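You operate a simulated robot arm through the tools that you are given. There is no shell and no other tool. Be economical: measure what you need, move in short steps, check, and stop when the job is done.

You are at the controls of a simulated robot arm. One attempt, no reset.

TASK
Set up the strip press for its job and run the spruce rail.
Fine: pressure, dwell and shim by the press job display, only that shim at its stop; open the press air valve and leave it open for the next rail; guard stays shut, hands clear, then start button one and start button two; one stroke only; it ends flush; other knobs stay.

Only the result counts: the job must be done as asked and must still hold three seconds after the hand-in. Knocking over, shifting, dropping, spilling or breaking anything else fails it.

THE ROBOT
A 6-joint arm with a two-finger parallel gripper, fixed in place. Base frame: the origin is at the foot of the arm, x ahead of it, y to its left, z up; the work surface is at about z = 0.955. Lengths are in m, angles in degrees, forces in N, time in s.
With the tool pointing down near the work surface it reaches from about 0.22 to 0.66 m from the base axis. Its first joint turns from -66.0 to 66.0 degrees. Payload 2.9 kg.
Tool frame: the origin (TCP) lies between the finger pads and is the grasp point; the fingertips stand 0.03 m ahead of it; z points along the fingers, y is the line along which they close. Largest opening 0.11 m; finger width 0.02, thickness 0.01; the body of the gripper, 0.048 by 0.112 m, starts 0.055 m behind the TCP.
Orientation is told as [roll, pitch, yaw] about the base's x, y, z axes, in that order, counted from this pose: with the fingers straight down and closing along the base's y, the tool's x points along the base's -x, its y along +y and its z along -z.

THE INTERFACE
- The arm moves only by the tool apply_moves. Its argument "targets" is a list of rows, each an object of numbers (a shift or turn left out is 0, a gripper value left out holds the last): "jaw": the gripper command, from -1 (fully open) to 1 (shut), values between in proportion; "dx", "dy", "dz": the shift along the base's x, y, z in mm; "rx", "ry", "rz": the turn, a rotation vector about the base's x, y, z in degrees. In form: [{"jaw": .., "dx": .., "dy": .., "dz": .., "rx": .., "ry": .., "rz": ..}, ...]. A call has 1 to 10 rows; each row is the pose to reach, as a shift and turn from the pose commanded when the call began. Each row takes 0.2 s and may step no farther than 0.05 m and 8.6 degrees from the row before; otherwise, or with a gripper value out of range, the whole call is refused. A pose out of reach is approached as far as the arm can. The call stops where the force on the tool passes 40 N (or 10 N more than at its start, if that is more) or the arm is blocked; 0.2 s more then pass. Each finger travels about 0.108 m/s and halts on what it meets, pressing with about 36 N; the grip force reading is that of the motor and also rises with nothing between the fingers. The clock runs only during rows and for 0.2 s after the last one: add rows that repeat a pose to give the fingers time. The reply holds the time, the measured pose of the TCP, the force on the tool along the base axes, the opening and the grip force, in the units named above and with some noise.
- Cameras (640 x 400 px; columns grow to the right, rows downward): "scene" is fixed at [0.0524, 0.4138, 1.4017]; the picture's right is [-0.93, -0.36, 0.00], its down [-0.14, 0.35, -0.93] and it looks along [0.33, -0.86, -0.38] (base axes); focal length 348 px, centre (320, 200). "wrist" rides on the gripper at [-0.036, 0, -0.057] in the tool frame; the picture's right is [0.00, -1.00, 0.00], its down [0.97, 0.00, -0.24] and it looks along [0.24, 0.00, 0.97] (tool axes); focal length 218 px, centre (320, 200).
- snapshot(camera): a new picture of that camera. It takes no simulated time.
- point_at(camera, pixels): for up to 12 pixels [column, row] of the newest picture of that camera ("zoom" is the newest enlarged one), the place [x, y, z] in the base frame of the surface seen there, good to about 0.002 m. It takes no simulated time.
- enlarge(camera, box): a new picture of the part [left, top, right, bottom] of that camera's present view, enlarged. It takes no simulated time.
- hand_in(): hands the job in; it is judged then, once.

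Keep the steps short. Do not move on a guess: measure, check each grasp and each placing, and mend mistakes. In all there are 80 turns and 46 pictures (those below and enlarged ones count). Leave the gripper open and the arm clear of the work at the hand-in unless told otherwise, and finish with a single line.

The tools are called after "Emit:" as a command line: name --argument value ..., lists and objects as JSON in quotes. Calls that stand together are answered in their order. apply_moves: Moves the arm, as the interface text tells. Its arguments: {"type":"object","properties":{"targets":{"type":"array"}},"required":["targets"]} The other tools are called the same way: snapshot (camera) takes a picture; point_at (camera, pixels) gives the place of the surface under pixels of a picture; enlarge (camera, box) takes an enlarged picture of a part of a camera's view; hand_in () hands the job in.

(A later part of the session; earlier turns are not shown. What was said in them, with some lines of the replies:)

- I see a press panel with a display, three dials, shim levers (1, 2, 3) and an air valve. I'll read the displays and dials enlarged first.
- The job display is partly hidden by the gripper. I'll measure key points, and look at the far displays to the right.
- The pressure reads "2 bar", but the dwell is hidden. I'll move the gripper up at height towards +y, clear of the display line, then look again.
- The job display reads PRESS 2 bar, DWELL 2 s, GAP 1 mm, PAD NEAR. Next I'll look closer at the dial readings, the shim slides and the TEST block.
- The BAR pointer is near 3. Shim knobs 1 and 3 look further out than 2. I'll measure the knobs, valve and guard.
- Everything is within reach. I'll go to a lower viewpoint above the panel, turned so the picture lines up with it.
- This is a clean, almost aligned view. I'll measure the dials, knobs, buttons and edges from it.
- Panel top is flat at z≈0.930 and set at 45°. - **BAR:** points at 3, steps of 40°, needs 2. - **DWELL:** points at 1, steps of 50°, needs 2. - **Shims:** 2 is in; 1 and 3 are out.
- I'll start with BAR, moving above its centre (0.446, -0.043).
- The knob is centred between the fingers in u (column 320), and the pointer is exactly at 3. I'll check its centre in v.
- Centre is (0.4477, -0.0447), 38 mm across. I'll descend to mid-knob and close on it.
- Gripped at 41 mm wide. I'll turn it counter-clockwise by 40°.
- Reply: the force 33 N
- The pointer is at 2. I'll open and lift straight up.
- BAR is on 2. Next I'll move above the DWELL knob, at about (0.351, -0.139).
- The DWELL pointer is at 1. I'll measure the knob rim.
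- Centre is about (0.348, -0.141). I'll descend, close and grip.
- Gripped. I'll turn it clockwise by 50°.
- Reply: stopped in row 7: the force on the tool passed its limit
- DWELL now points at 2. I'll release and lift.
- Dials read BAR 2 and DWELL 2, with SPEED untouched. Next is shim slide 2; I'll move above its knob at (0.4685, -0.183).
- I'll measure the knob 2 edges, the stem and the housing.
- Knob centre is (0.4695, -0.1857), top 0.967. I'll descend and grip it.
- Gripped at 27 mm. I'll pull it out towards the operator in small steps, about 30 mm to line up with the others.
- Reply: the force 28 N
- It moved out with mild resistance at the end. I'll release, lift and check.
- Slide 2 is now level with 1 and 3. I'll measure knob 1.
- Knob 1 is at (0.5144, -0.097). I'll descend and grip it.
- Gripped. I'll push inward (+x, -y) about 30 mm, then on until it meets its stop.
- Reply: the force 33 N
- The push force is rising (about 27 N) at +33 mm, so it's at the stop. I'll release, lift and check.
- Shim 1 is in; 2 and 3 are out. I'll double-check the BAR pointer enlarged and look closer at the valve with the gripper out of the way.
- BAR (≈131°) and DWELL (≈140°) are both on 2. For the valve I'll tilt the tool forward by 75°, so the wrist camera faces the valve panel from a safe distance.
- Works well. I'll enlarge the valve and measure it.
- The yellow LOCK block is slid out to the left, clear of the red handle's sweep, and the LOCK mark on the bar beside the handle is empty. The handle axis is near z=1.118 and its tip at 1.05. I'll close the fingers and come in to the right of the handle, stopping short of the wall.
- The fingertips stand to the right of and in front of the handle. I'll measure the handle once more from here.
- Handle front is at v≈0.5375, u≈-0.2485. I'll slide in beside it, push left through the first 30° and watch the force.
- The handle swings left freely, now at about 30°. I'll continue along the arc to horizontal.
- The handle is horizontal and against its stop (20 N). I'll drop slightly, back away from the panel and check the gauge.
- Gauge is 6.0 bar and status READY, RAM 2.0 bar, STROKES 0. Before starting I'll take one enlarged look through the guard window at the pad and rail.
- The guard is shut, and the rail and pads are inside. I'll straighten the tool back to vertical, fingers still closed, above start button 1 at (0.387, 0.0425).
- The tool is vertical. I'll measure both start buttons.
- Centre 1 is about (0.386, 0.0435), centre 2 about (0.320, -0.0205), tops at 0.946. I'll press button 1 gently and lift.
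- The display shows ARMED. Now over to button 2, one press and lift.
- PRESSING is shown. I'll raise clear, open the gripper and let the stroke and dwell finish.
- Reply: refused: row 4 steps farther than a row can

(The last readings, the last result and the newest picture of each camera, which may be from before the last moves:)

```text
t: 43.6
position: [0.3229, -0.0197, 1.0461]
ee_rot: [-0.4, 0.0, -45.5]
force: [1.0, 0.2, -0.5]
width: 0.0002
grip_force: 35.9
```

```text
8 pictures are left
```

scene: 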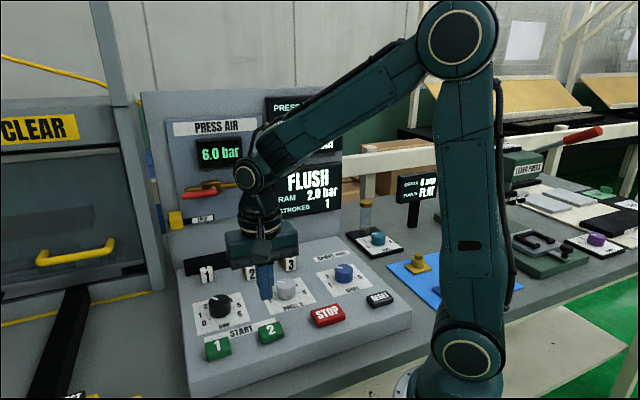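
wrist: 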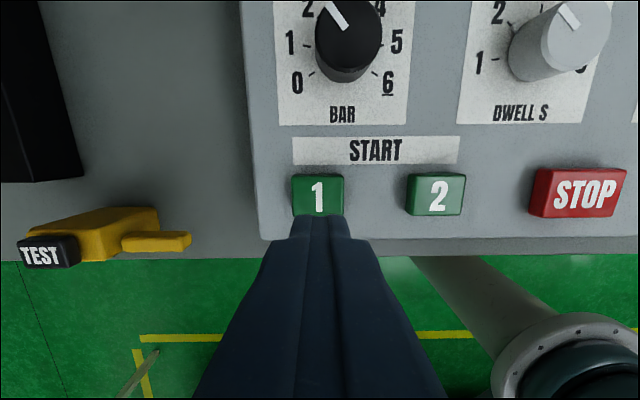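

The display shows FLUSH, STROKES 1. The first retreat was refused, so I'll raise and open the gripper in smaller steps.

Emit:
apply_moves --targets '[{"jaw": 1, "dz": 45}, {"dz": 90}, {"dz": 130}, {"dx": 15, "dy": 15, "dz": 165, "jaw": -1}, {"dx": 35, "dy": 30, "dz": 195, "jaw": -1}, {"dx": 60, "dy": 50, "dz": 220, "jaw": -1}, {"dx": 60, "dy": 50, "dz": 220}, {"dx": 60, "dy": 50, "dz": 220}]'

Emit:
snapshot --camera "wrist"

Emit:
snapshot --camera "scene"

```text
t: 45.5
position: [0.3824, 0.0299, 1.2668]
ee_rot: [-0.4, 0.0, -45.4]
force: [0.2, 0.2, -0.8]
width: 0.1098
grip_force: 0.1
```

```text
7 pictures are left
```

wrist: 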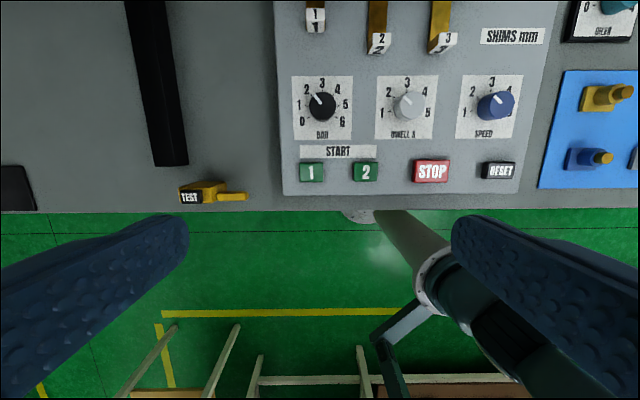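

```text
6 pictures are left
```

scene: 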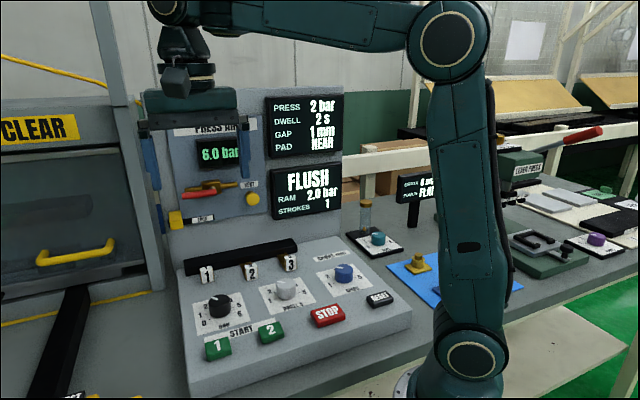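

FLUSH with one stroke and the valve open at 6.0 bar. Dials and shim 1 match the job, the guard is shut, and the arm is clear with the gripper open. Handing in.

Emit:
hand_in

```text
The job is handed in.
```

The spruce rail was pressed in one stroke and the display reads FLUSH: 2 bar, 2 s dwell, only shim 1 at its stop, air valve left open, guard shut, and other knobs untouched.
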